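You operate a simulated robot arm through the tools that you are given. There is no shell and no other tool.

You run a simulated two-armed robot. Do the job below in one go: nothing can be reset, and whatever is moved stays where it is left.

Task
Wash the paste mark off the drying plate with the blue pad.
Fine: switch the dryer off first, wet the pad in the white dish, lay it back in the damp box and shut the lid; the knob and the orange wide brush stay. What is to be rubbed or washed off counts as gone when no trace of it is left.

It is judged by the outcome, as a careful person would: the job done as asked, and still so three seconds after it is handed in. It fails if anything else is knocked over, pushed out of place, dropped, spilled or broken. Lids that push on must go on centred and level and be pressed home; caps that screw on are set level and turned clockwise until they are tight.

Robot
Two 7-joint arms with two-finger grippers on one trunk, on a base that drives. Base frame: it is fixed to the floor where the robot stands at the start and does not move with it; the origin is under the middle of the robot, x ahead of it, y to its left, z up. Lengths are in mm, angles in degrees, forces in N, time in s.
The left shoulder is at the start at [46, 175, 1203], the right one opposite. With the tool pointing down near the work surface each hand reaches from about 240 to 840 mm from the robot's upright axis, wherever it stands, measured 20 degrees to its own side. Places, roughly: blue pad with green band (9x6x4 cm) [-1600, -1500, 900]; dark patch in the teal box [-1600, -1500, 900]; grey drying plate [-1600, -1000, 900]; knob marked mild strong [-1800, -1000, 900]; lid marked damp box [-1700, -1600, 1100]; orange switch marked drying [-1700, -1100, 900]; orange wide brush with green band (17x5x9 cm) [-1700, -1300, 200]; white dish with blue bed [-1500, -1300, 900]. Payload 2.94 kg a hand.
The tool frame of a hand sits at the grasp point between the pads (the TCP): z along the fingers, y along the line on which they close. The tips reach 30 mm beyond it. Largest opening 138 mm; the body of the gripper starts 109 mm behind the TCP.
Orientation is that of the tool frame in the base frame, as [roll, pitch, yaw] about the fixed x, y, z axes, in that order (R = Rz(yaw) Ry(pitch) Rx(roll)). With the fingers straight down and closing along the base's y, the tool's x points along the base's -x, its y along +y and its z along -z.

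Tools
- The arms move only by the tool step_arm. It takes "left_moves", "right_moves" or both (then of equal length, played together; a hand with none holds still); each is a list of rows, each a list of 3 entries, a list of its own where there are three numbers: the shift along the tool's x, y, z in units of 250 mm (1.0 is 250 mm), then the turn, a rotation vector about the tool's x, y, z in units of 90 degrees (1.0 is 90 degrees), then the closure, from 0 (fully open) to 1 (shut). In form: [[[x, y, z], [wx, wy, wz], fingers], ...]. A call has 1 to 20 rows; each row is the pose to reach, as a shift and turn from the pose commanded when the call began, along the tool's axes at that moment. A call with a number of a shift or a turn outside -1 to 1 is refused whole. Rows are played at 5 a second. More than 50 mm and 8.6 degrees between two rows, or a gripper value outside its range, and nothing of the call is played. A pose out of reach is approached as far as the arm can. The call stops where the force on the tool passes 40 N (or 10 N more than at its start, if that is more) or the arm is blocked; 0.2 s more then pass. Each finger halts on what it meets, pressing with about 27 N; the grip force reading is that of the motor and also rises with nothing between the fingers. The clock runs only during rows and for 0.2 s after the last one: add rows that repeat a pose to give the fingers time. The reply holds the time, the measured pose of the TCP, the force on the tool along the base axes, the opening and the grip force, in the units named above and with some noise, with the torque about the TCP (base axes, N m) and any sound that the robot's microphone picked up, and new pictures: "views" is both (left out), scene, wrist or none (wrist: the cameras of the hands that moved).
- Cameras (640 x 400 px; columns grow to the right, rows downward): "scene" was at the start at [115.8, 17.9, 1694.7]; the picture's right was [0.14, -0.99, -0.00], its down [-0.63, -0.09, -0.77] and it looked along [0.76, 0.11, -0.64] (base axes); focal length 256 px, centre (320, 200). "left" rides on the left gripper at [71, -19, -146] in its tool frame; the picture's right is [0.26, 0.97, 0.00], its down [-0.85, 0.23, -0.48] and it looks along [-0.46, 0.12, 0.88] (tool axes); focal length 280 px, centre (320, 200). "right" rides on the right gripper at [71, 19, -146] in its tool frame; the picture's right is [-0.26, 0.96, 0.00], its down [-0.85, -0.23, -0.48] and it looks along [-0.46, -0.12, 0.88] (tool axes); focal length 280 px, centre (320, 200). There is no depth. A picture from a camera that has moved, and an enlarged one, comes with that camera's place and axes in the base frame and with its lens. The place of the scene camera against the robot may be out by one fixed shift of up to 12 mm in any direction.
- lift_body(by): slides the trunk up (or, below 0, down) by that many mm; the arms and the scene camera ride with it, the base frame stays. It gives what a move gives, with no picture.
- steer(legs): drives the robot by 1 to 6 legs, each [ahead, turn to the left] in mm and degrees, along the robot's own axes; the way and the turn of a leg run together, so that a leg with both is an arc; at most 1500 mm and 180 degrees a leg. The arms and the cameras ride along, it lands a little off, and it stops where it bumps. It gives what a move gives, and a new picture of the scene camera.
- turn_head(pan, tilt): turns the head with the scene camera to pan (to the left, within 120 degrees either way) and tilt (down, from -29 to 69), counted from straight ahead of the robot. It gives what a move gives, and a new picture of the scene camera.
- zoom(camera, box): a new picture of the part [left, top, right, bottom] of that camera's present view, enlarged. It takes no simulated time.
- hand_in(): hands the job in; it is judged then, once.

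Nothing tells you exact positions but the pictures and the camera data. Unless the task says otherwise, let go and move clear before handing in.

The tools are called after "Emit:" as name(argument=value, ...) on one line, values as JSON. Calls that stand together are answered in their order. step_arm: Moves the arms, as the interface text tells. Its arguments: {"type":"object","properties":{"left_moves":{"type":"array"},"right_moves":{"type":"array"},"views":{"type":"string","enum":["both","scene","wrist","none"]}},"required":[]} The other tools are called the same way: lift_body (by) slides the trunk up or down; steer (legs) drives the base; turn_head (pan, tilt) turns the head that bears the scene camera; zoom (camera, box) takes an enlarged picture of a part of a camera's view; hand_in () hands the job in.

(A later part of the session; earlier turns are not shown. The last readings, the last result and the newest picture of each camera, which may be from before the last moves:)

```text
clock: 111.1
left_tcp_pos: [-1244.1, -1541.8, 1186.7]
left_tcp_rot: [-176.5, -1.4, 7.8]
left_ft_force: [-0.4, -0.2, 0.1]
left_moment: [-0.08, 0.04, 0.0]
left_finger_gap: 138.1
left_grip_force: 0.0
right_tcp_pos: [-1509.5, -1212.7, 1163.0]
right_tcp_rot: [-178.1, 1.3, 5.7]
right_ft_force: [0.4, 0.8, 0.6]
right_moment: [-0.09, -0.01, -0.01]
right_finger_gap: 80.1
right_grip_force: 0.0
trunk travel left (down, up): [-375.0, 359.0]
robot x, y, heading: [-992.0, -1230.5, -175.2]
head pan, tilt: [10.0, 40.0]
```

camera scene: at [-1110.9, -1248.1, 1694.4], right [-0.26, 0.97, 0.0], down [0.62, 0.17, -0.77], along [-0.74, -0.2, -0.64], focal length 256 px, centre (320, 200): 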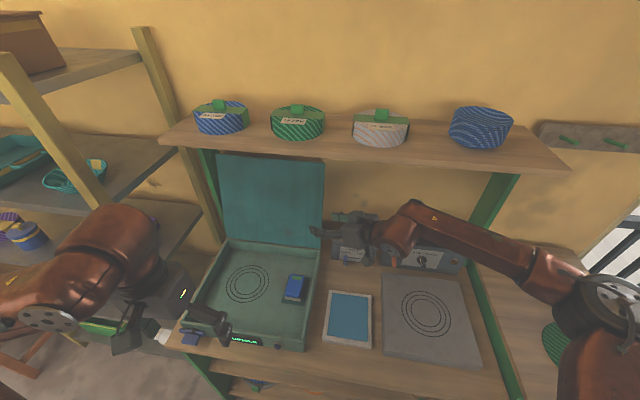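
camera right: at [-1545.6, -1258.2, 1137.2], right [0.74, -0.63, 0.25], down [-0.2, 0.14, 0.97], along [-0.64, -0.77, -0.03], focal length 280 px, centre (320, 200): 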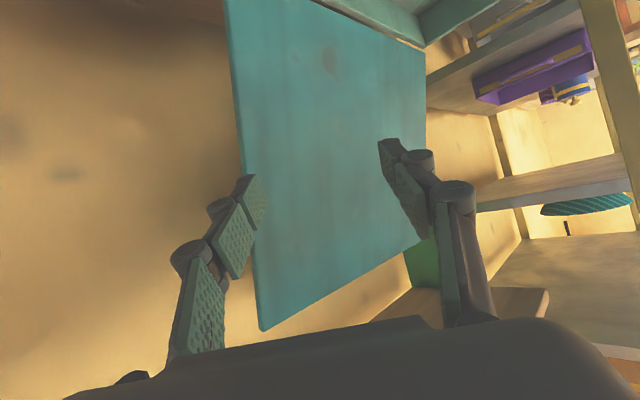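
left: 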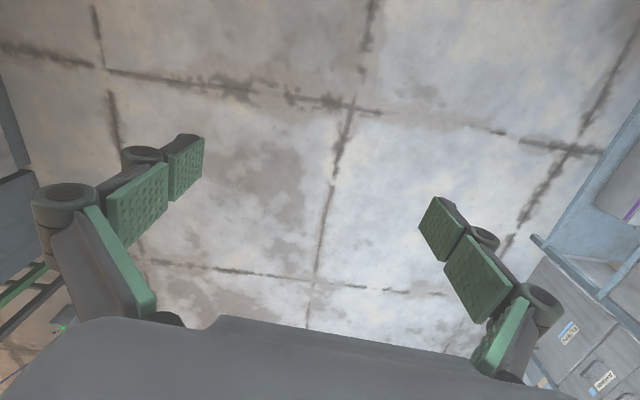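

Emit:
step_arm(right_moves=[[[0, 0, 0], [0, 0, 0.09], 0.42], [[0, 0, 0], [0, 0, 0.18], 0.42], [[0, 0, 0], [0, 0, 0.27], 0.42], [[0, 0, 0], [0, 0, 0.36], 0.42], [[0, 0, 0], [0, 0, 0.45], 0.42], [[0, 0, 0], [0, 0, 0.54], 0.42], [[0, 0, 0], [0, 0, 0.63], 0.42], [[0, 0, 0], [0, 0, 0.72], 0.42], [[0, 0, 0], [0, 0, 0.81], 0.42], [[0, 0, 0], [0, 0, 0.9], 0.42], [[0, 0, 0], [0, 0, 0.99], 0.42], [[0, 0, 0], [0, 0, 1.0], 0.42]], views="scene")

```text
clock: 113.7
left_tcp_pos: [-1245.1, -1543.6, 1186.7]
left_tcp_rot: [-176.5, -1.4, 7.8]
left_ft_force: [0.1, 0.3, 0.5]
left_moment: [0.01, -0.03, -0.01]
left_finger_gap: 138.0
left_grip_force: 0.1
right_tcp_pos: [-1509.5, -1215.1, 1162.6]
right_tcp_rot: [178.7, 2.0, -84.3]
right_ft_force: [0.5, -1.0, -0.6]
right_moment: [0.01, 0.0, -0.01]
right_finger_gap: 80.1
right_grip_force: 0.0
trunk travel left (down, up): [-375.0, 359.0]
robot x, y, heading: [-993.8, -1225.8, -175.3]
head pan, tilt: [10.0, 40.0]
camera scene: at [-1111.1, -1246.2, 1694.4], right [-0.26, 0.97, 0.0], down [0.62, 0.17, -0.77], along [-0.74, -0.2, -0.64], focal length 256 px, centre (320, 200)
```

scene: 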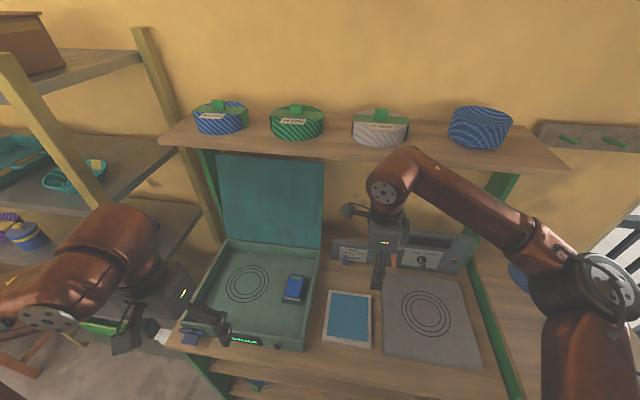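

Now tilting the fingers towards the left (about the tool's y axis).

Emit:
step_arm(right_moves=[[[0, 0, 0], [0, 0.085, 0], 0.42], [[0, 0, 0], [0, 0.17, 0], 0.42], [[0, 0, 0], [0, 0.255, 0], 0.42], [[0, 0, 0], [0, 0.34, 0], 0.42], [[0, 0, 0], [0, 0.425, 0], 0.42], [[0, 0, 0], [0, 0.51, 0], 0.42], [[0, 0, 0], [0, 0.595, 0], 0.42], [[0, 0, 0], [0, 0.667, 0], 0.42], [[0, 0, 0], [0, 0.667, 0], 0.42]], views="both")

```text
clock: 115.7
left_tcp_pos: [-1245.2, -1542.5, 1186.2]
left_tcp_rot: [-176.4, -1.4, 7.7]
left_ft_force: [-1.1, -0.1, -0.7]
left_moment: [0.06, 0.03, -0.01]
left_finger_gap: 137.9
left_grip_force: 0.0
right_tcp_pos: [-1510.3, -1213.6, 1163.2]
right_tcp_rot: [177.5, -58.2, -82.1]
right_ft_force: [-1.1, -0.5, -0.1]
right_moment: [0.01, -0.02, -0.01]
right_finger_gap: 80.0
right_grip_force: 0.1
trunk travel left (down, up): [-375.0, 359.0]
robot x, y, heading: [-988.1, -1226.1, -175.3]
head pan, tilt: [10.0, 40.0]
camera scene: at [-1110.9, -1246.5, 1694.5], right [-0.26, 0.97, 0.0], down [0.62, 0.17, -0.77], along [-0.74, -0.2, -0.64], focal length 256 px, centre (320, 200)
camera right: at [-1533.7, -1130.4, 1301.1], right [-0.98, 0.04, -0.2], down [0.13, 0.87, -0.47], along [0.16, -0.49, -0.86], focal length 280 px, centre (320, 200)
```

scene: 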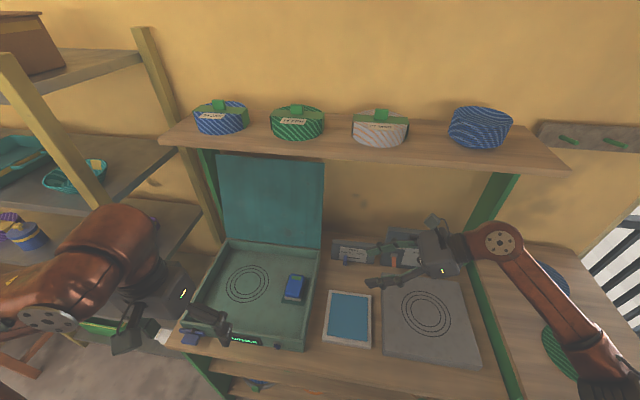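
right: 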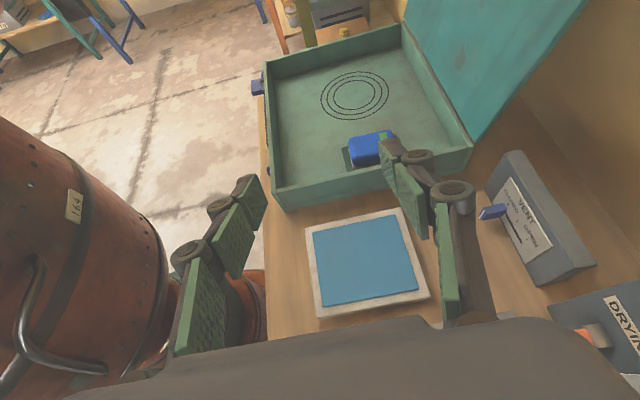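

This wrist branch works: the hand points left and 30° down with the camera on top. Now I descend to z≈1082 and go forward to the right of the lid's edge, staying below the shelf.

Emit:
step_arm(right_moves=[[[-0.137, -0.003, 0.085], [0, 0, 0], 0.42], [[-0.275, -0.007, 0.171], [0, 0, 0], 0.42], [[-0.253, 0.155, 0.214], [0, 0, 0], 0.42], [[-0.231, 0.318, 0.257], [0, 0, 0], 0.42], [[-0.209, 0.48, 0.3], [0, 0, 0], 0.42], [[-0.186, 0.642, 0.343], [0, 0, 0], 0.42], [[-0.164, 0.805, 0.386], [0, 0, 0], 0.42], [[-0.142, 0.967, 0.429], [0, 0, 0], 0.42], [[-0.142, 0.967, 0.429], [0, 0, 0], 0.42]], views="both")

```text
clock: 117.7
left_tcp_pos: [-1242.1, -1541.4, 1186.7]
left_tcp_rot: [-176.5, -1.3, 7.7]
left_ft_force: [0.4, 0.3, 0.7]
left_moment: [-0.03, 0.02, -0.01]
left_finger_gap: 138.4
left_grip_force: 0.0
right_tcp_pos: [-1743.4, -1310.4, 1083.5]
right_tcp_rot: [177.5, -58.0, -82.1]
right_ft_force: [-0.7, 0.8, -0.5]
right_moment: [-0.03, 0.01, 0.01]
right_finger_gap: 80.0
right_grip_force: 0.0
trunk travel left (down, up): [-375.0, 359.0]
robot x, y, heading: [-992.2, -1226.8, -175.4]
head pan, tilt: [10.0, 40.0]
camera scene: at [-1110.7, -1243.9, 1694.5], right [-0.26, 0.97, 0.0], down [0.62, 0.16, -0.77], along [-0.74, -0.2, -0.64], focal length 256 px, centre (320, 200)
camera right: at [-1769.2, -1226.3, 1221.1], right [-0.98, 0.04, -0.2], down [0.13, 0.87, -0.47], along [0.16, -0.49, -0.86], focal length 280 px, centre (320, 200)
```

scene: 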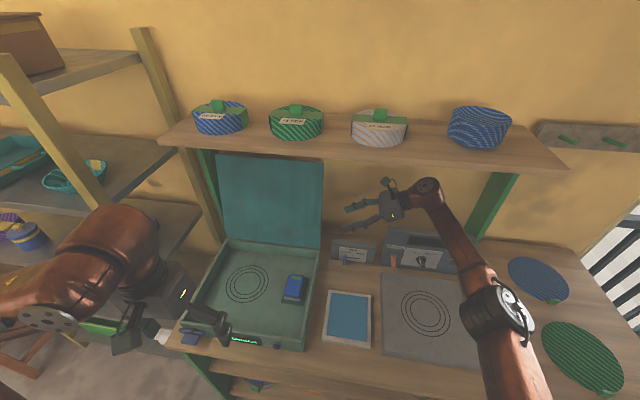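
right: 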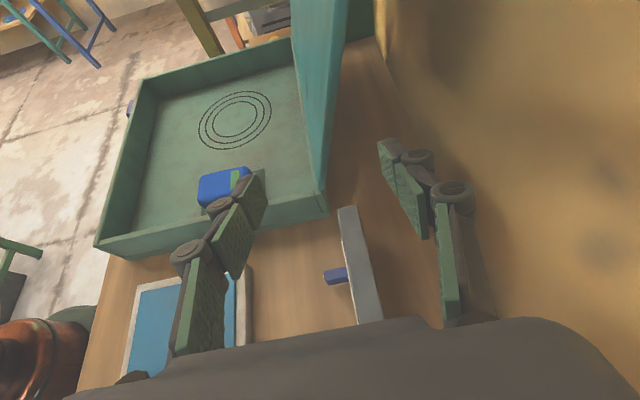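

The view shows the lid edge exactly between the two fingers. Moving left so that the fingers straddle the lid's right edge.

Emit:
step_arm(right_moves=[[[0.076, 0.007, 0.124], [0, 0, 0], 0.42], [[0.153, 0.013, 0.247], [0, 0, 0], 0.42], [[0.229, 0.02, 0.371], [0, 0, 0], 0.42], [[0.229, 0.02, 0.371], [0, 0, 0], 0.42]], views="both")

Emit:
zoom(camera="scene", box=[210, 140, 430, 290])

```text
clock: 118.7
left_tcp_pos: [-1242.5, -1541.2, 1186.6]
left_tcp_rot: [-176.5, -1.4, 7.8]
left_ft_force: [-0.4, 0.3, -0.1]
left_moment: [-0.03, -0.01, -0.02]
left_finger_gap: 138.2
left_grip_force: 0.1
right_tcp_pos: [-1739.2, -1419.8, 1078.3]
right_tcp_rot: [177.6, -58.0, -82.2]
right_ft_force: [-1.4, 0.5, -0.3]
right_moment: [-0.04, 0.0, 0.01]
right_finger_gap: 79.9
right_grip_force: 0.1
trunk travel left (down, up): [-375.0, 359.0]
robot x, y, heading: [-988.4, -1229.2, -174.9]
head pan, tilt: [10.0, 40.0]
camera scene: at [-1111.4, -1244.0, 1694.4], right [-0.26, 0.97, 0.0], down [0.62, 0.16, -0.77], along [-0.74, -0.2, -0.64], focal length 256 px, centre (320, 200)
camera right: at [-1763.6, -1336.1, 1217.3], right [-0.98, 0.04, -0.2], down [0.13, 0.87, -0.47], along [0.16, -0.49, -0.86], focal length 280 px, centre (320, 200)
```

scene: 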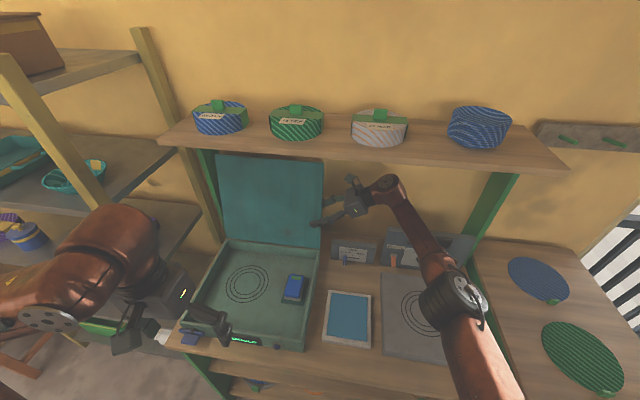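
right: 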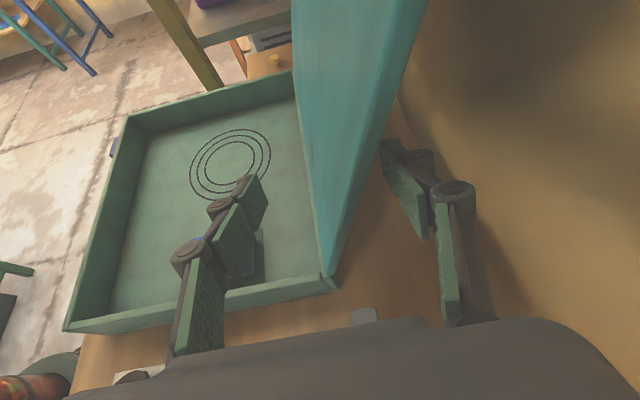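

```text
2.67 times, centred on (320, 215) of scene
camera zoom: at [-1111.4, -1244.0, 1694.4], right [-0.26, 0.97, 0.0], down [0.62, 0.16, -0.77], along [-0.74, -0.2, -0.64], focal length 684 px, centre (320, 160)
```

zoom: 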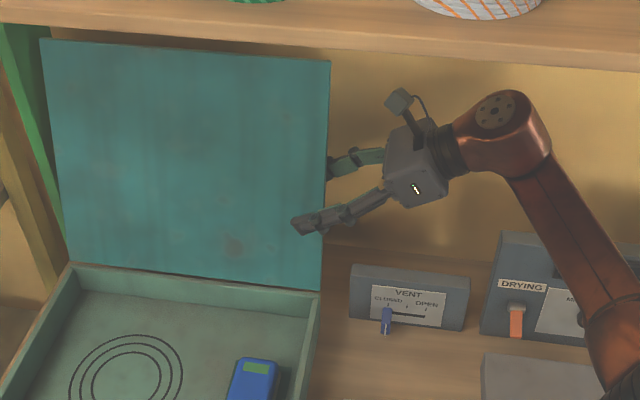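

The fingers straddle the lid edge: one behind, one in front. I'll centre on the lid (14 mm forward) and close the gap to ~40 mm so there is little play.

Emit:
step_arm(right_moves=[[[0, 0.056, 0], [0, 0, 0], 0.42], [[0, 0.056, 0], [0, 0, 0], 0.6], [[0, 0.056, 0], [0, 0, 0], 0.7], [[0, 0.056, 0], [0, 0, 0], 0.7], [[0, 0.056, 0], [0, 0, 0], 0.7]], views="both")

Emit:
zoom(camera="right", box=[200, 0, 500, 300])

```text
clock: 119.9
left_tcp_pos: [-1244.4, -1542.2, 1186.3]
left_tcp_rot: [-176.5, -1.4, 7.8]
left_ft_force: [0.8, 0.3, -0.8]
left_moment: [-0.02, 0.02, 0.02]
left_finger_gap: 137.9
left_grip_force: 0.1
right_tcp_pos: [-1742.3, -1426.2, 1075.5]
right_tcp_rot: [178.9, -58.0, -82.6]
right_ft_force: [-3.3, 1.2, -0.3]
right_moment: [-0.03, -0.07, 0.01]
right_finger_gap: 43.5
right_grip_force: 1.7
right hand out of reach, approached as far as the arm can: row 1
trunk travel left (down, up): [-375.0, 359.0]
robot x, y, heading: [-990.2, -1226.8, -175.0]
head pan, tilt: [10.0, 40.0]
camera scene: at [-1111.8, -1246.2, 1694.4], right [-0.26, 0.97, 0.0], down [0.62, 0.17, -0.77], along [-0.74, -0.2, -0.64], focal length 256 px, centre (320, 200)
camera right: at [-1770.6, -1342.3, 1212.6], right [-0.98, 0.03, -0.21], down [0.13, 0.87, -0.47], along [0.17, -0.49, -0.86], focal length 280 px, centre (320, 200)
```

scene: 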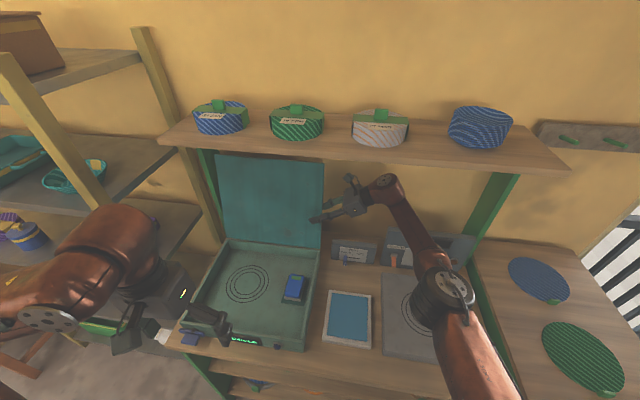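
right: 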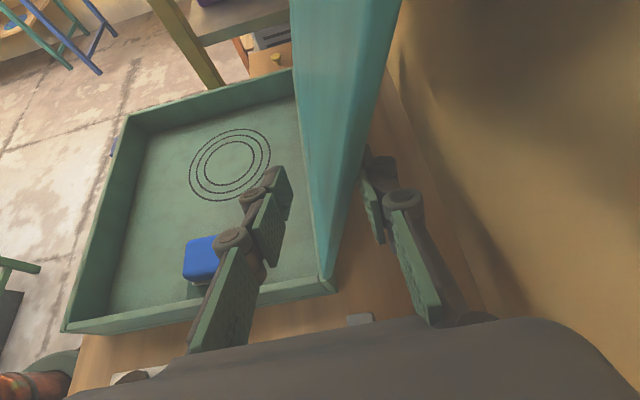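

```text
1.33 times, centred on (350, 150) of right
camera zoom: at [-1770.6, -1342.3, 1212.6], right [-0.98, 0.03, -0.21], down [0.13, 0.87, -0.47], along [0.17, -0.49, -0.86], focal length 374 px, centre (280, 267)
```

zoom: 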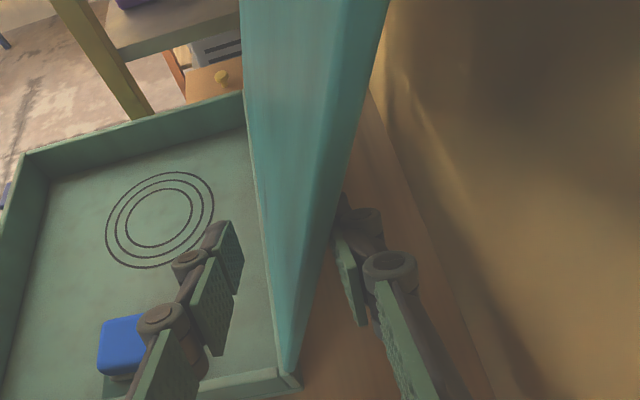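

The rear finger rests against the back of the lid. Now I pull along an arc about the hinge, first to just past vertical, and look.

Emit:
step_arm(right_moves=[[[0.011, -0.047, -0.0065], [-0.0154, 0, -0.0246], 0.7], [[0.018, -0.09, -0.0105], [-0.0297, 0, -0.0475], 0.7], [[0.022, -0.133, -0.013], [-0.0435, -0.001, -0.0695], 0.7], [[0.024, -0.177, -0.0135], [-0.0578, -0.001, -0.0924], 0.7], [[0.024, -0.221, -0.0125], [-0.0721, -0.001, -0.1153], 0.7], [[0.02, -0.265, -0.01], [-0.0859, -0.001, -0.1374], 0.7], [[0.02, -0.265, -0.01], [-0.0859, -0.001, -0.1374], 0.7]], views="both")

Emit:
zoom(camera="scene", box=[180, 130, 430, 300])

```text
clock: 121.5
left_tcp_pos: [-1244.8, -1542.5, 1185.8]
left_tcp_rot: [-176.4, -1.4, 7.8]
left_ft_force: [-0.3, -0.2, 0.0]
left_moment: [0.01, 0.01, 0.01]
left_finger_gap: 138.1
left_grip_force: 0.1
right_tcp_pos: [-1687.1, -1413.6, 1083.5]
right_tcp_rot: [151.9, -54.6, -60.7]
right_ft_force: [0.1, -0.1, 0.4]
right_moment: [0.0, 0.01, 0.04]
right_finger_gap: 41.1
right_grip_force: 0.0
trunk travel left (down, up): [-375.0, 359.0]
robot x, y, heading: [-992.5, -1224.5, -174.9]
head pan, tilt: [10.0, 40.0]
camera scene: at [-1111.4, -1246.6, 1694.4], right [-0.26, 0.97, 0.0], down [0.62, 0.17, -0.77], along [-0.74, -0.2, -0.64], focal length 256 px, centre (320, 200)
camera right: at [-1676.5, -1327.1, 1221.7], right [-1.0, 0.04, 0.05], down [0.01, 0.86, -0.51], along [-0.06, -0.51, -0.86], focal length 280 px, centre (320, 200)
```

scene: 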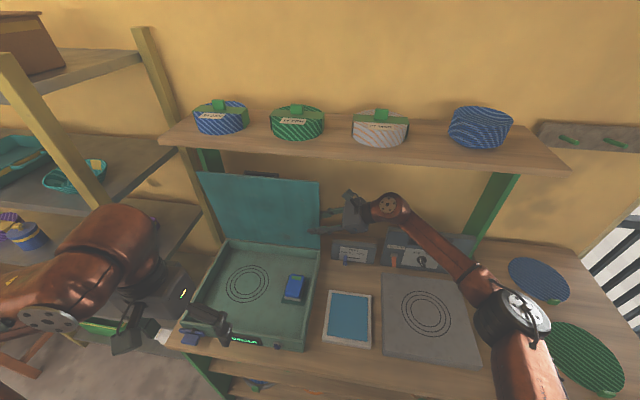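
right: 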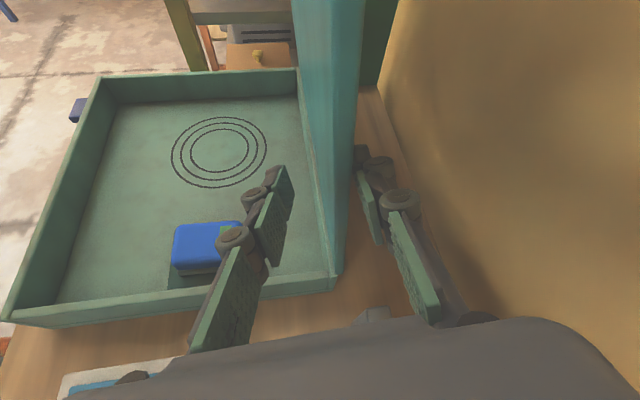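

```text
2.35 times, centred on (305, 215) of scene
camera zoom: at [-1111.4, -1246.6, 1694.4], right [-0.26, 0.97, 0.0], down [0.62, 0.17, -0.77], along [-0.74, -0.2, -0.64], focal length 603 px, centre (355, 165)
```

zoom: 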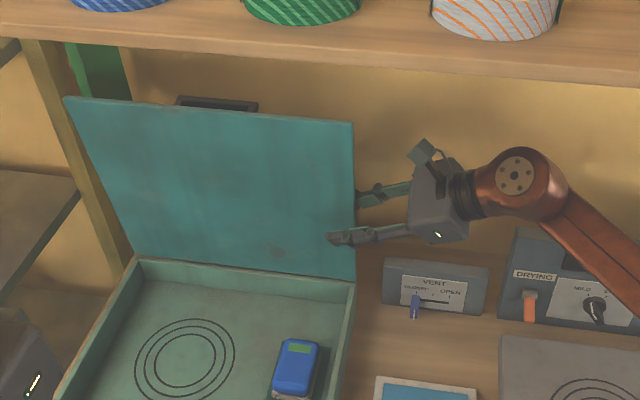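

The lid is now about upright and nothing is strained. Continuing the arc a further ~20° so it passes vertical and comes to rest on the front finger.

Emit:
step_arm(right_moves=[[[0.004, -0.031, -0.0025], [-0.0107, 0, -0.017], 0.7], [[0.008, -0.062, -0.005], [-0.0213, 0, -0.0339], 0.7], [[0.0095, -0.0955, -0.006], [-0.032, 0, -0.0509], 0.7], [[0.011, -0.129, -0.007], [-0.0426, 0, -0.0678], 0.7], [[0.0095, -0.1625, -0.0065], [-0.0533, 0, -0.0848], 0.7], [[0.008, -0.196, -0.006], [-0.0639, 0, -0.1017], 0.7], [[0.008, -0.196, -0.006], [-0.0639, 0, -0.1017], 0.7]], views="both")

Emit:
zoom(camera="scene", box=[180, 130, 430, 300])

```text
clock: 123.1
left_tcp_pos: [-1244.1, -1542.8, 1185.7]
left_tcp_rot: [-176.4, -1.4, 7.8]
left_ft_force: [0.5, 0.1, 0.0]
left_moment: [0.03, 0.0, -0.01]
left_finger_gap: 138.2
left_grip_force: 0.1
right_tcp_pos: [-1637.7, -1410.4, 1073.9]
right_tcp_rot: [136.6, -49.2, -48.6]
right_ft_force: [1.5, -0.1, -4.3]
right_moment: [-0.09, 0.13, 0.0]
right_finger_gap: 44.0
right_grip_force: 2.1
trunk travel left (down, up): [-375.0, 359.0]
robot x, y, heading: [-983.9, -1225.2, -175.0]
head pan, tilt: [10.0, 40.0]
camera scene: at [-1111.0, -1246.1, 1694.4], right [-0.26, 0.97, 0.0], down [0.62, 0.17, -0.77], along [-0.74, -0.2, -0.64], focal length 256 px, centre (320, 200)
camera right: at [-1601.8, -1320.8, 1205.3], right [-0.97, 0.04, 0.23], down [-0.09, 0.85, -0.52], along [-0.22, -0.53, -0.82], focal length 280 px, centre (320, 200)
```

scene: 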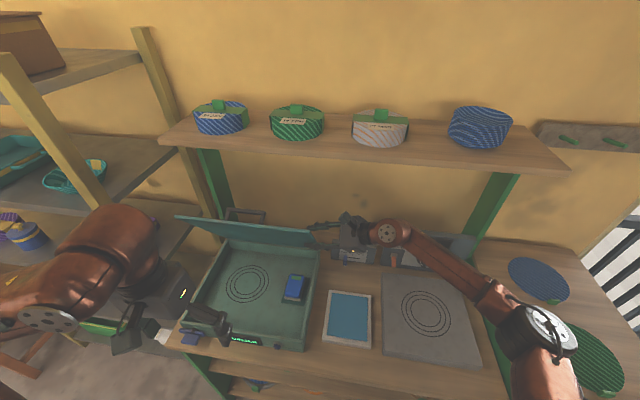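
right: 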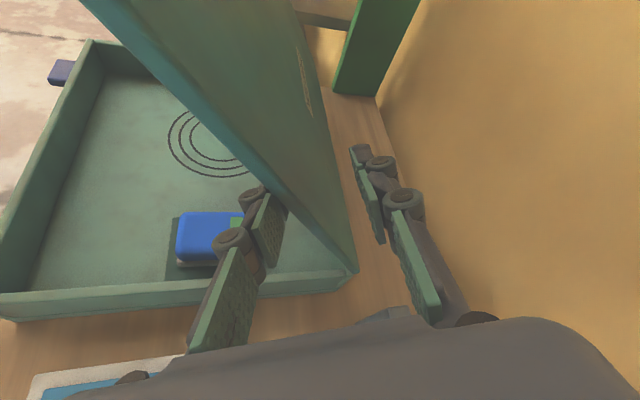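

```text
2.35 times, centred on (305, 215) of scene
camera zoom: at [-1111.0, -1246.1, 1694.4], right [-0.26, 0.97, 0.0], down [0.62, 0.17, -0.77], along [-0.74, -0.2, -0.64], focal length 603 px, centre (355, 165)
```

zoom: 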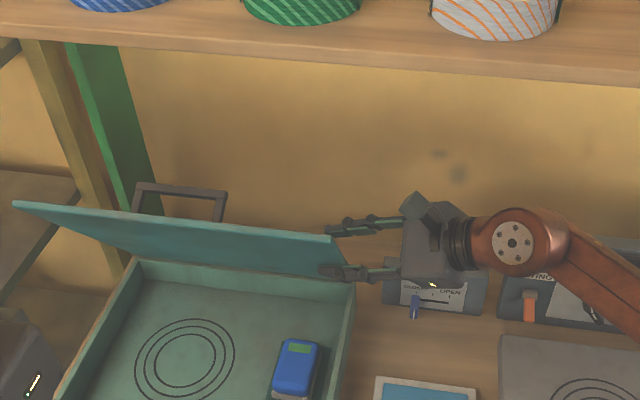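

The lid has come forward and rests gently on the front finger (about 4 N). I'll now lower it along the arc, sliding outward towards its free edge.

Emit:
step_arm(right_moves=[[[0.004, -0.048, -0.0025], [-0.0128, 0, -0.0203], 0.7], [[0.008, -0.095, -0.005], [-0.0256, 0, -0.0406], 0.7], [[0.0115, -0.1435, -0.0075], [-0.04, 0, -0.0639], 0.7], [[0.015, -0.192, -0.01], [-0.0549, 0, -0.0872], 0.7], [[0.0165, -0.245, -0.011], [-0.0698, 0, -0.1109], 0.7], [[0.018, -0.298, -0.012], [-0.0847, 0, -0.1346], 0.7], [[0.02, -0.351, -0.0135], [-0.0993, 0, -0.1578], 0.7], [[0.022, -0.404, -0.015], [-0.114, 0.001, -0.1811], 0.7], [[0.022, -0.404, -0.015], [-0.114, 0.001, -0.1811], 0.7]], views="both")

Emit:
zoom(camera="scene", box=[160, 170, 430, 360])

```text
clock: 125.1
left_tcp_pos: [-1244.0, -1542.9, 1186.1]
left_tcp_rot: [-176.3, -1.4, 7.9]
left_ft_force: [0.4, 0.7, -1.5]
left_moment: [-0.03, 0.01, 0.03]
left_finger_gap: 138.1
left_grip_force: 0.1
right_tcp_pos: [-1543.3, -1401.6, 1035.0]
right_tcp_rot: [117.1, -36.2, -35.2]
right_ft_force: [1.7, 1.5, -3.8]
right_moment: [-0.07, 0.12, 0.09]
right_finger_gap: 44.9
right_grip_force: 1.8
trunk travel left (down, up): [-375.0, 359.0]
robot x, y, heading: [-992.5, -1222.6, -175.2]
head pan, tilt: [10.0, 40.0]
camera scene: at [-1111.2, -1246.0, 1694.4], right [-0.26, 0.97, 0.0], down [0.62, 0.17, -0.77], along [-0.74, -0.2, -0.64], focal length 256 px, centre (320, 200)
camera right: at [-1468.4, -1307.4, 1144.0], right [-0.84, 0.06, 0.54], down [-0.26, 0.83, -0.49], along [-0.47, -0.55, -0.68], focal length 280 px, centre (320, 200)
```

scene: 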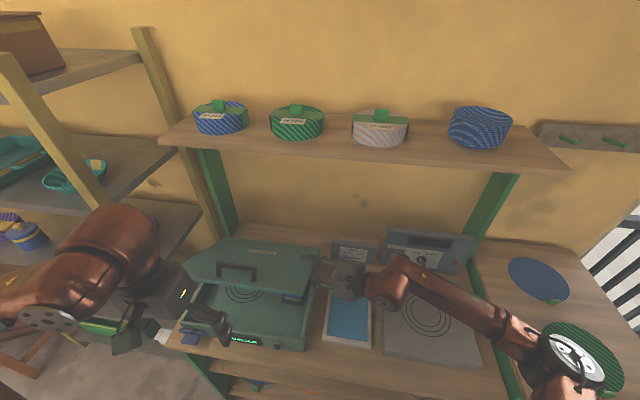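
right: 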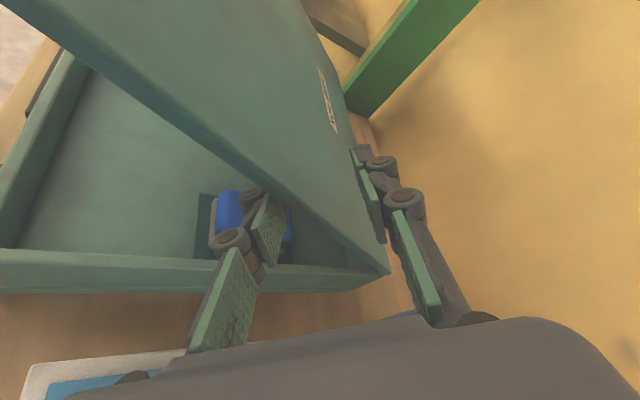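

```text
2.11 times, centred on (295, 265) of scene
camera zoom: at [-1111.2, -1246.0, 1694.4], right [-0.26, 0.97, 0.0], down [0.62, 0.17, -0.77], along [-0.74, -0.2, -0.64], focal length 540 px, centre (373, 63)
```

zoom: 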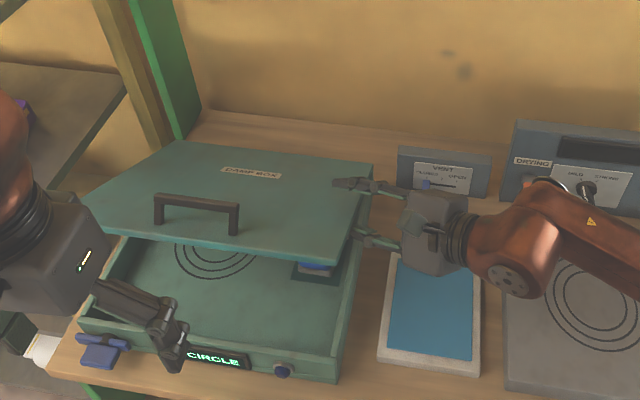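

The lid is half down, supported on the finger (its handle and label now visible on top). Continuing to lower towards ~9°.

Emit:
step_arm(right_moves=[[[0.0105, -0.0535, -0.007], [-0.0118, 0, -0.0188], 0.7], [[0.021, -0.107, -0.014], [-0.0236, 0, -0.0376], 0.7], [[0.035, -0.163, -0.023], [-0.0354, 0, -0.0565], 0.7], [[0.049, -0.219, -0.032], [-0.0472, 0, -0.0753], 0.7], [[0.059, -0.271, -0.0385], [-0.059, 0, -0.0941], 0.7], [[0.069, -0.323, -0.045], [-0.0709, 0, -0.1129], 0.7], [[0.0745, -0.3685, -0.0485], [-0.0768, 0, -0.1224], 0.7], [[0.08, -0.414, -0.052], [-0.0827, 0.001, -0.1318], 0.7], [[0.08, -0.414, -0.052], [-0.0827, 0.001, -0.1318], 0.7]], views="both")

Emit:
zoom(camera="scene", box=[160, 190, 430, 380])

```text
clock: 127.1
left_tcp_pos: [-1245.0, -1543.0, 1187.0]
left_tcp_rot: [-176.4, -1.4, 7.8]
left_ft_force: [0.3, 0.1, 0.3]
left_moment: [0.02, 0.02, 0.0]
left_finger_gap: 138.0
left_grip_force: 0.0
right_tcp_pos: [-1456.2, -1391.1, 976.7]
right_tcp_rot: [106.8, -25.3, -29.9]
right_ft_force: [0.8, 1.6, -3.7]
right_moment: [-0.03, 0.12, 0.12]
right_finger_gap: 44.3
right_grip_force: 2.0
trunk travel left (down, up): [-375.0, 359.0]
robot x, y, heading: [-989.7, -1227.3, -175.3]
head pan, tilt: [10.0, 40.0]
camera scene: at [-1111.3, -1246.0, 1694.4], right [-0.26, 0.97, 0.0], down [0.62, 0.17, -0.77], along [-0.74, -0.2, -0.64], focal length 256 px, centre (320, 200)
camera right: at [-1356.0, -1294.5, 1061.8], right [-0.69, 0.07, 0.72], down [-0.37, 0.82, -0.44], along [-0.62, -0.57, -0.54], focal length 280 px, centre (320, 200)
```

scene: 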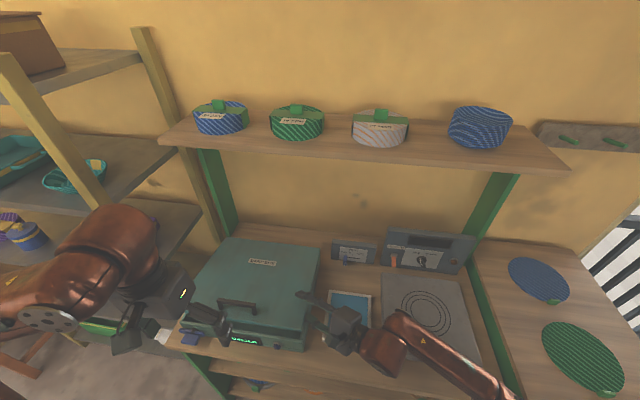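
right: 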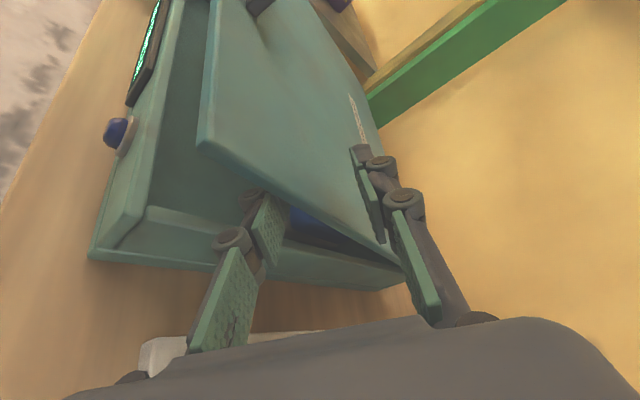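

```text
2.11 times, centred on (295, 285) of scene
camera zoom: at [-1111.3, -1246.0, 1694.4], right [-0.26, 0.97, 0.0], down [0.62, 0.17, -0.77], along [-0.74, -0.2, -0.64], focal length 540 px, centre (373, 21)
```

zoom: 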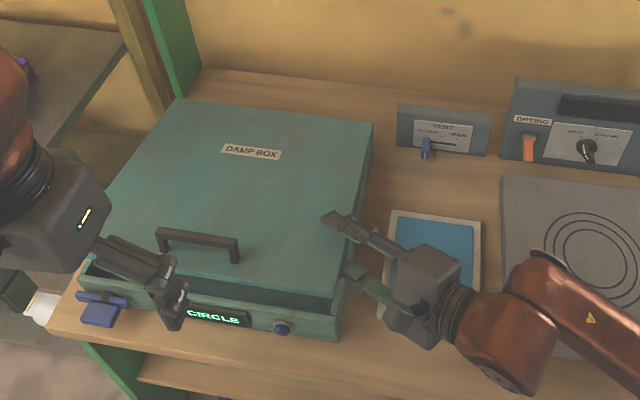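

The lid is at about 12°. Lowering further while sliding the supporting finger towards the lid's front corner.

Emit:
step_arm(right_moves=[[[0.018, -0.033, -0.011], [0, 0, 0], 0.7], [[0.036, -0.067, -0.022], [0, 0, 0], 0.7], [[0.053, -0.1, -0.034], [0, 0, 0], 0.7], [[0.071, -0.133, -0.045], [0, 0, 0], 0.7], [[0.071, -0.133, -0.045], [0, 0, 0], 0.7]], views="both")

Emit:
zoom(camera="scene", box=[240, 250, 400, 380])

```text
clock: 128.3
left_tcp_pos: [-1244.4, -1542.9, 1186.5]
left_tcp_rot: [-176.4, -1.4, 7.8]
left_ft_force: [0.1, -0.6, 0.1]
left_moment: [0.01, 0.01, 0.0]
left_finger_gap: 138.0
left_grip_force: 0.0
right_tcp_pos: [-1421.5, -1386.7, 957.6]
right_tcp_rot: [106.8, -25.3, -29.9]
right_ft_force: [-0.6, 1.7, -4.2]
right_moment: [-0.01, 0.11, 0.09]
right_finger_gap: 43.7
right_grip_force: 1.7
trunk travel left (down, up): [-375.0, 359.0]
robot x, y, heading: [-990.8, -1225.7, -175.0]
head pan, tilt: [10.0, 40.0]
camera scene: at [-1111.4, -1245.9, 1694.4], right [-0.26, 0.97, 0.0], down [0.62, 0.17, -0.77], along [-0.74, -0.2, -0.64], focal length 256 px, centre (320, 200)
camera right: at [-1321.8, -1289.8, 1042.6], right [-0.69, 0.07, 0.72], down [-0.37, 0.82, -0.44], along [-0.62, -0.57, -0.54], focal length 280 px, centre (320, 200)
```

scene: 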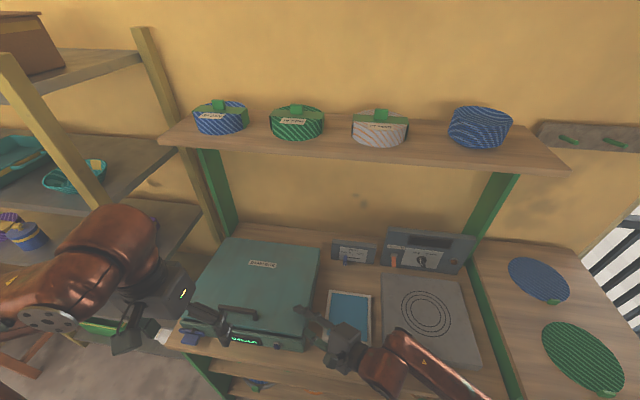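
right: 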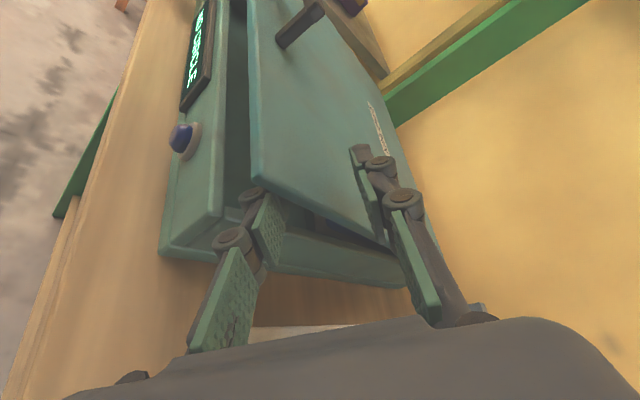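

```text
3.08 times, centred on (320, 315) of scene
camera zoom: at [-1111.4, -1245.9, 1694.4], right [-0.26, 0.97, 0.0], down [0.62, 0.17, -0.77], along [-0.74, -0.2, -0.64], focal length 789 px, centre (320, -154)
```

zoom: 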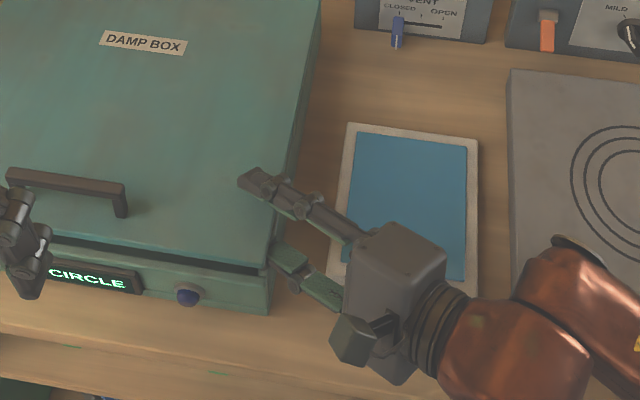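

The lid is nearly closed, with the finger under its front right corner. I'll retract the finger partly and lower a little more before slipping it out.

Emit:
step_arm(right_moves=[[[0, 0, -0.03], [0, 0, 0], 0.7], [[0, 0, -0.06], [0, 0, 0], 0.7], [[-0.009, -0.018, -0.055], [0, 0, 0], 0.7], [[-0.017, -0.035, -0.05], [0, 0, 0], 0.7], [[-0.017, -0.035, -0.05], [0, 0, 0], 0.7]], views="both")

Emit:
zoom(camera="scene", box=[240, 250, 400, 380])

```text
clock: 129.5
left_tcp_pos: [-1243.1, -1543.4, 1186.1]
left_tcp_rot: [-176.4, -1.4, 7.9]
left_ft_force: [0.4, 0.5, 0.2]
left_moment: [-0.02, 0.03, -0.01]
left_finger_gap: 138.1
left_grip_force: 0.0
right_tcp_pos: [-1416.3, -1374.9, 952.2]
right_tcp_rot: [106.8, -25.3, -29.8]
right_ft_force: [1.7, 0.8, -0.7]
right_moment: [0.02, 0.03, 0.09]
right_finger_gap: 41.8
right_grip_force: 0.3
trunk travel left (down, up): [-375.0, 359.0]
robot x, y, heading: [-990.4, -1227.6, -175.4]
head pan, tilt: [10.0, 40.0]
camera scene: at [-1110.8, -1245.8, 1694.5], right [-0.26, 0.97, 0.0], down [0.62, 0.17, -0.77], along [-0.74, -0.2, -0.64], focal length 256 px, centre (320, 200)
camera right: at [-1316.3, -1277.8, 1037.0], right [-0.69, 0.07, 0.72], down [-0.37, 0.82, -0.44], along [-0.62, -0.57, -0.53], focal length 280 px, centre (320, 200)
```

scene: 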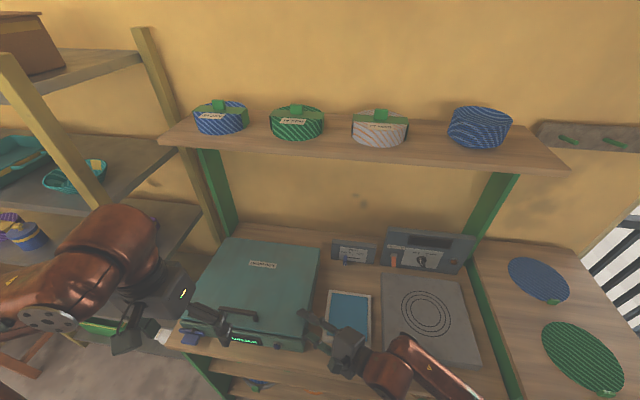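
right: 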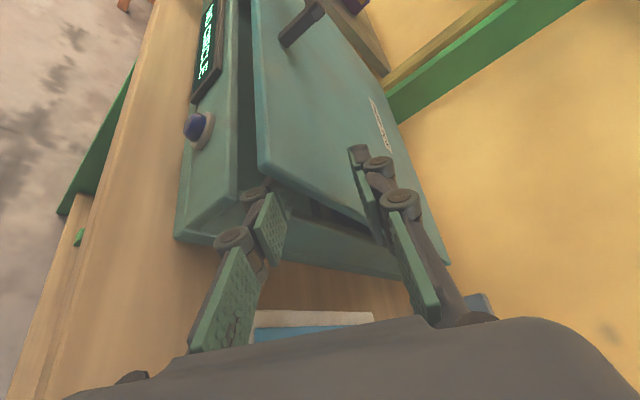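

```text
3.08 times, centred on (320, 315) of scene
camera zoom: at [-1110.8, -1245.8, 1694.5], right [-0.26, 0.97, 0.0], down [0.62, 0.17, -0.77], along [-0.74, -0.2, -0.64], focal length 789 px, centre (320, -154)
```

zoom: 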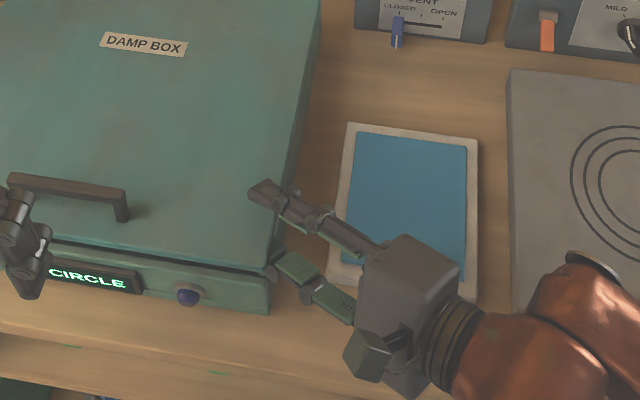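

The finger lightly touches the wall and lid; now slipping it out along its own axis.

Emit:
step_arm(right_moves=[[[0, 0, -0.03], [0, 0, 0], 0.7], [[0, 0, -0.06], [0, 0, 0], 0.7], [[0, 0, -0.09], [0, 0, 0], 0.7], [[0, 0, -0.13], [0, 0, 0], 0.7], [[0, 0, -0.18], [0, 0, 0], 0.7], [[0, 0, -0.25], [0, 0, 0], 0.7], [[0, 0, -0.32], [0, 0, 0], 0.7], [[0, 0, -0.32], [0, 0, 0], 0.7]], views="both")

Emit:
zoom(camera="scene", box=[150, 220, 400, 380])

```text
clock: 131.3
left_tcp_pos: [-1244.0, -1542.5, 1187.4]
left_tcp_rot: [-176.5, -1.3, 7.8]
left_ft_force: [1.1, 0.4, -0.6]
left_moment: [0.01, 0.0, -0.02]
left_finger_gap: 138.1
left_grip_force: 0.1
right_tcp_pos: [-1386.8, -1304.6, 973.6]
right_tcp_rot: [106.9, -25.2, -29.9]
right_ft_force: [-0.1, 0.9, -0.1]
right_moment: [-0.05, 0.0, 0.0]
right_finger_gap: 41.5
right_grip_force: 0.1
trunk travel left (down, up): [-375.0, 359.0]
robot x, y, heading: [-988.9, -1225.6, -175.1]
head pan, tilt: [10.0, 40.0]
camera scene: at [-1111.1, -1246.3, 1694.4], right [-0.26, 0.97, 0.0], down [0.62, 0.17, -0.77], along [-0.74, -0.2, -0.64], focal length 256 px, centre (320, 200)
camera right: at [-1286.8, -1207.7, 1060.0], right [-0.69, 0.07, 0.72], down [-0.37, 0.82, -0.44], along [-0.62, -0.57, -0.54], focal length 280 px, centre (320, 200)
```

scene: 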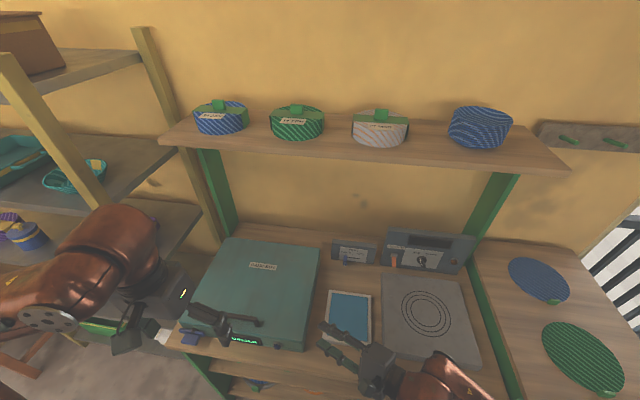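
right: 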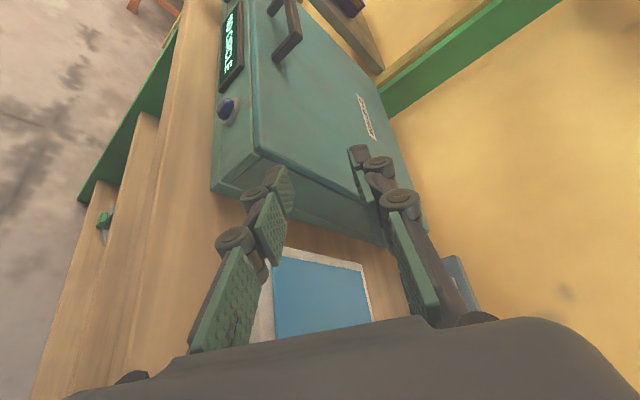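

```text
2.50 times, centred on (275, 300) of scene
camera zoom: at [-1111.1, -1246.3, 1694.4], right [-0.26, 0.97, 0.0], down [0.62, 0.17, -0.77], along [-0.74, -0.2, -0.64], focal length 641 px, centre (432, -50)
```

zoom: 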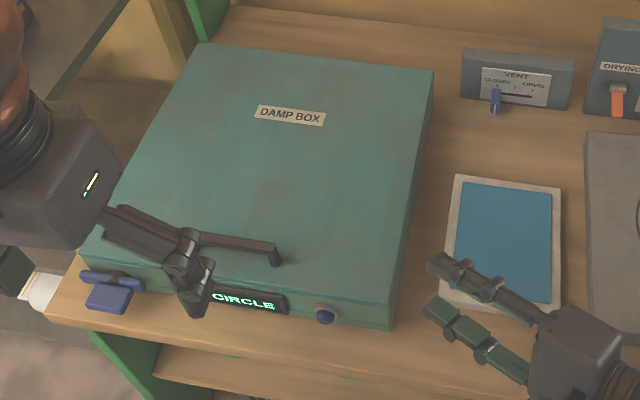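

The lid looks shut. Checking the seam closely.

Emit:
zoom(camera="right", box=[200, 60, 420, 260])

Emit:
zoom(camera="scene", box=[170, 290, 330, 370])

```text
2.00 times, centred on (310, 160) of right
camera zoom: at [-1286.8, -1207.7, 1060.0], right [-0.69, 0.07, 0.72], down [-0.37, 0.82, -0.44], along [-0.62, -0.57, -0.54], focal length 561 px, centre (340, 280)
```

zoom: 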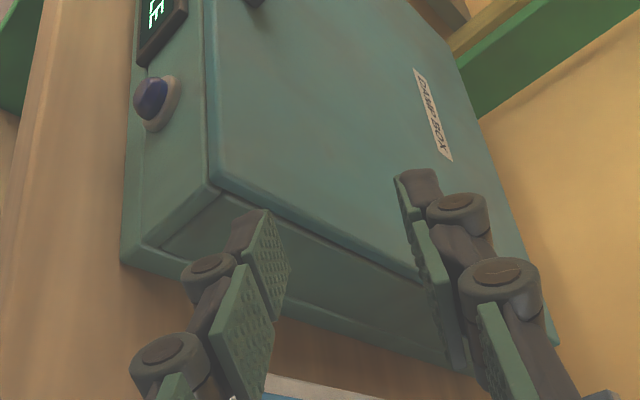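

```text
4.00 times, centred on (250, 330) of scene
camera zoom: at [-1111.1, -1246.3, 1694.4], right [-0.26, 0.97, 0.0], down [0.62, 0.17, -0.77], along [-0.74, -0.2, -0.64], focal length 1025 px, centre (600, -320)
```

zoom: 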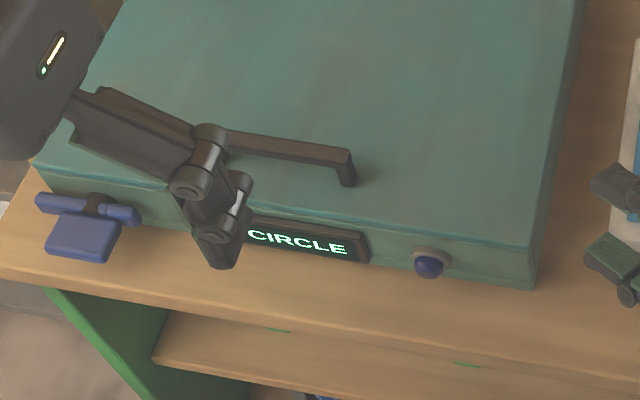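

The lid sits flush. I'll withdraw the right hand up and back to the right, and then inspect the whole bench.

Emit:
step_arm(right_moves=[[[0.05, 0.08, -0.08], [0, 0, 0], 0.7], [[0.13, 0.2, -0.16], [0, 0, 0], 0.7], [[0.21, 0.32, -0.24], [0, 0, 0], 0.7], [[0.3, 0.42, -0.32], [0, 0, 0], 0.7], [[0.4, 0.5, -0.4], [0, 0, 0], 0.7], [[0.4, 0.5, -0.4], [0, 0, 0], 0.7]], views="scene")

Emit:
zoom(camera="scene", box=[370, 260, 490, 380])

Emit:
zoom(camera="scene", box=[310, 215, 490, 320])

```text
clock: 132.7
left_tcp_pos: [-1244.2, -1543.8, 1186.0]
left_tcp_rot: [-176.2, -1.4, 7.8]
left_ft_force: [-0.3, -1.1, 0.0]
left_moment: [0.03, 0.01, 0.02]
left_finger_gap: 138.2
left_grip_force: 0.2
right_tcp_pos: [-1376.3, -1276.0, 1088.7]
right_tcp_rot: [106.9, -25.3, -29.8]
right_ft_force: [-0.3, 0.2, 0.9]
right_moment: [0.0, 0.02, 0.0]
right_finger_gap: 41.4
right_grip_force: 0.0
right hand out of reach, approached as far as the arm can: row 3, 4, 5, 6
trunk travel left (down, up): [-375.0, 359.0]
robot x, y, heading: [-991.7, -1225.7, -175.1]
head pan, tilt: [10.0, 40.0]
camera scene: at [-1111.5, -1247.4, 1694.3], right [-0.26, 0.97, 0.0], down [0.62, 0.17, -0.77], along [-0.74, -0.2, -0.64], focal length 256 px, centre (320, 200)
```

scene: 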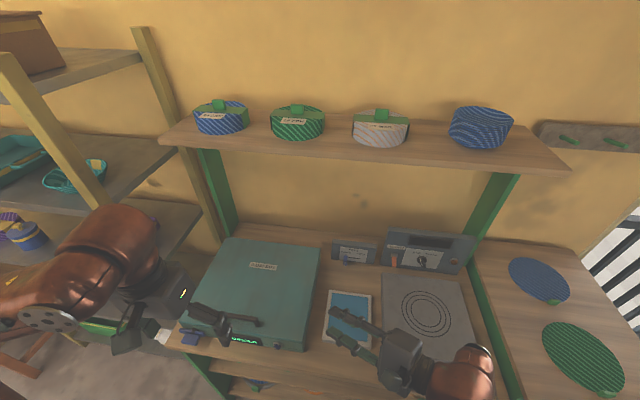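

```text
3.33 times, centred on (430, 320) of scene
camera zoom: at [-1111.5, -1247.4, 1694.3], right [-0.26, 0.97, 0.0], down [0.62, 0.17, -0.77], along [-0.74, -0.2, -0.64], focal length 854 px, centre (-47, -200)
```

zoom: 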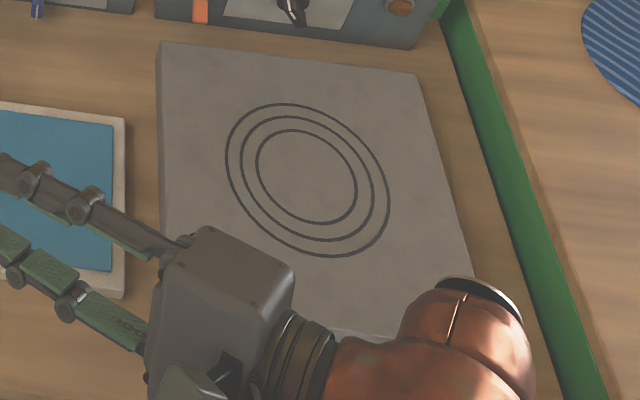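

```text
3.56 times, centred on (400, 268) of scene
camera zoom: at [-1111.5, -1247.4, 1694.3], right [-0.26, 0.97, 0.0], down [0.62, 0.17, -0.77], along [-0.74, -0.2, -0.64], focal length 911 px, centre (36, -40)
```

zoom: 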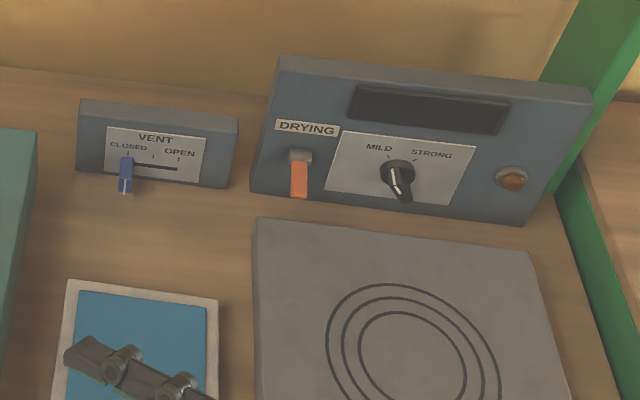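

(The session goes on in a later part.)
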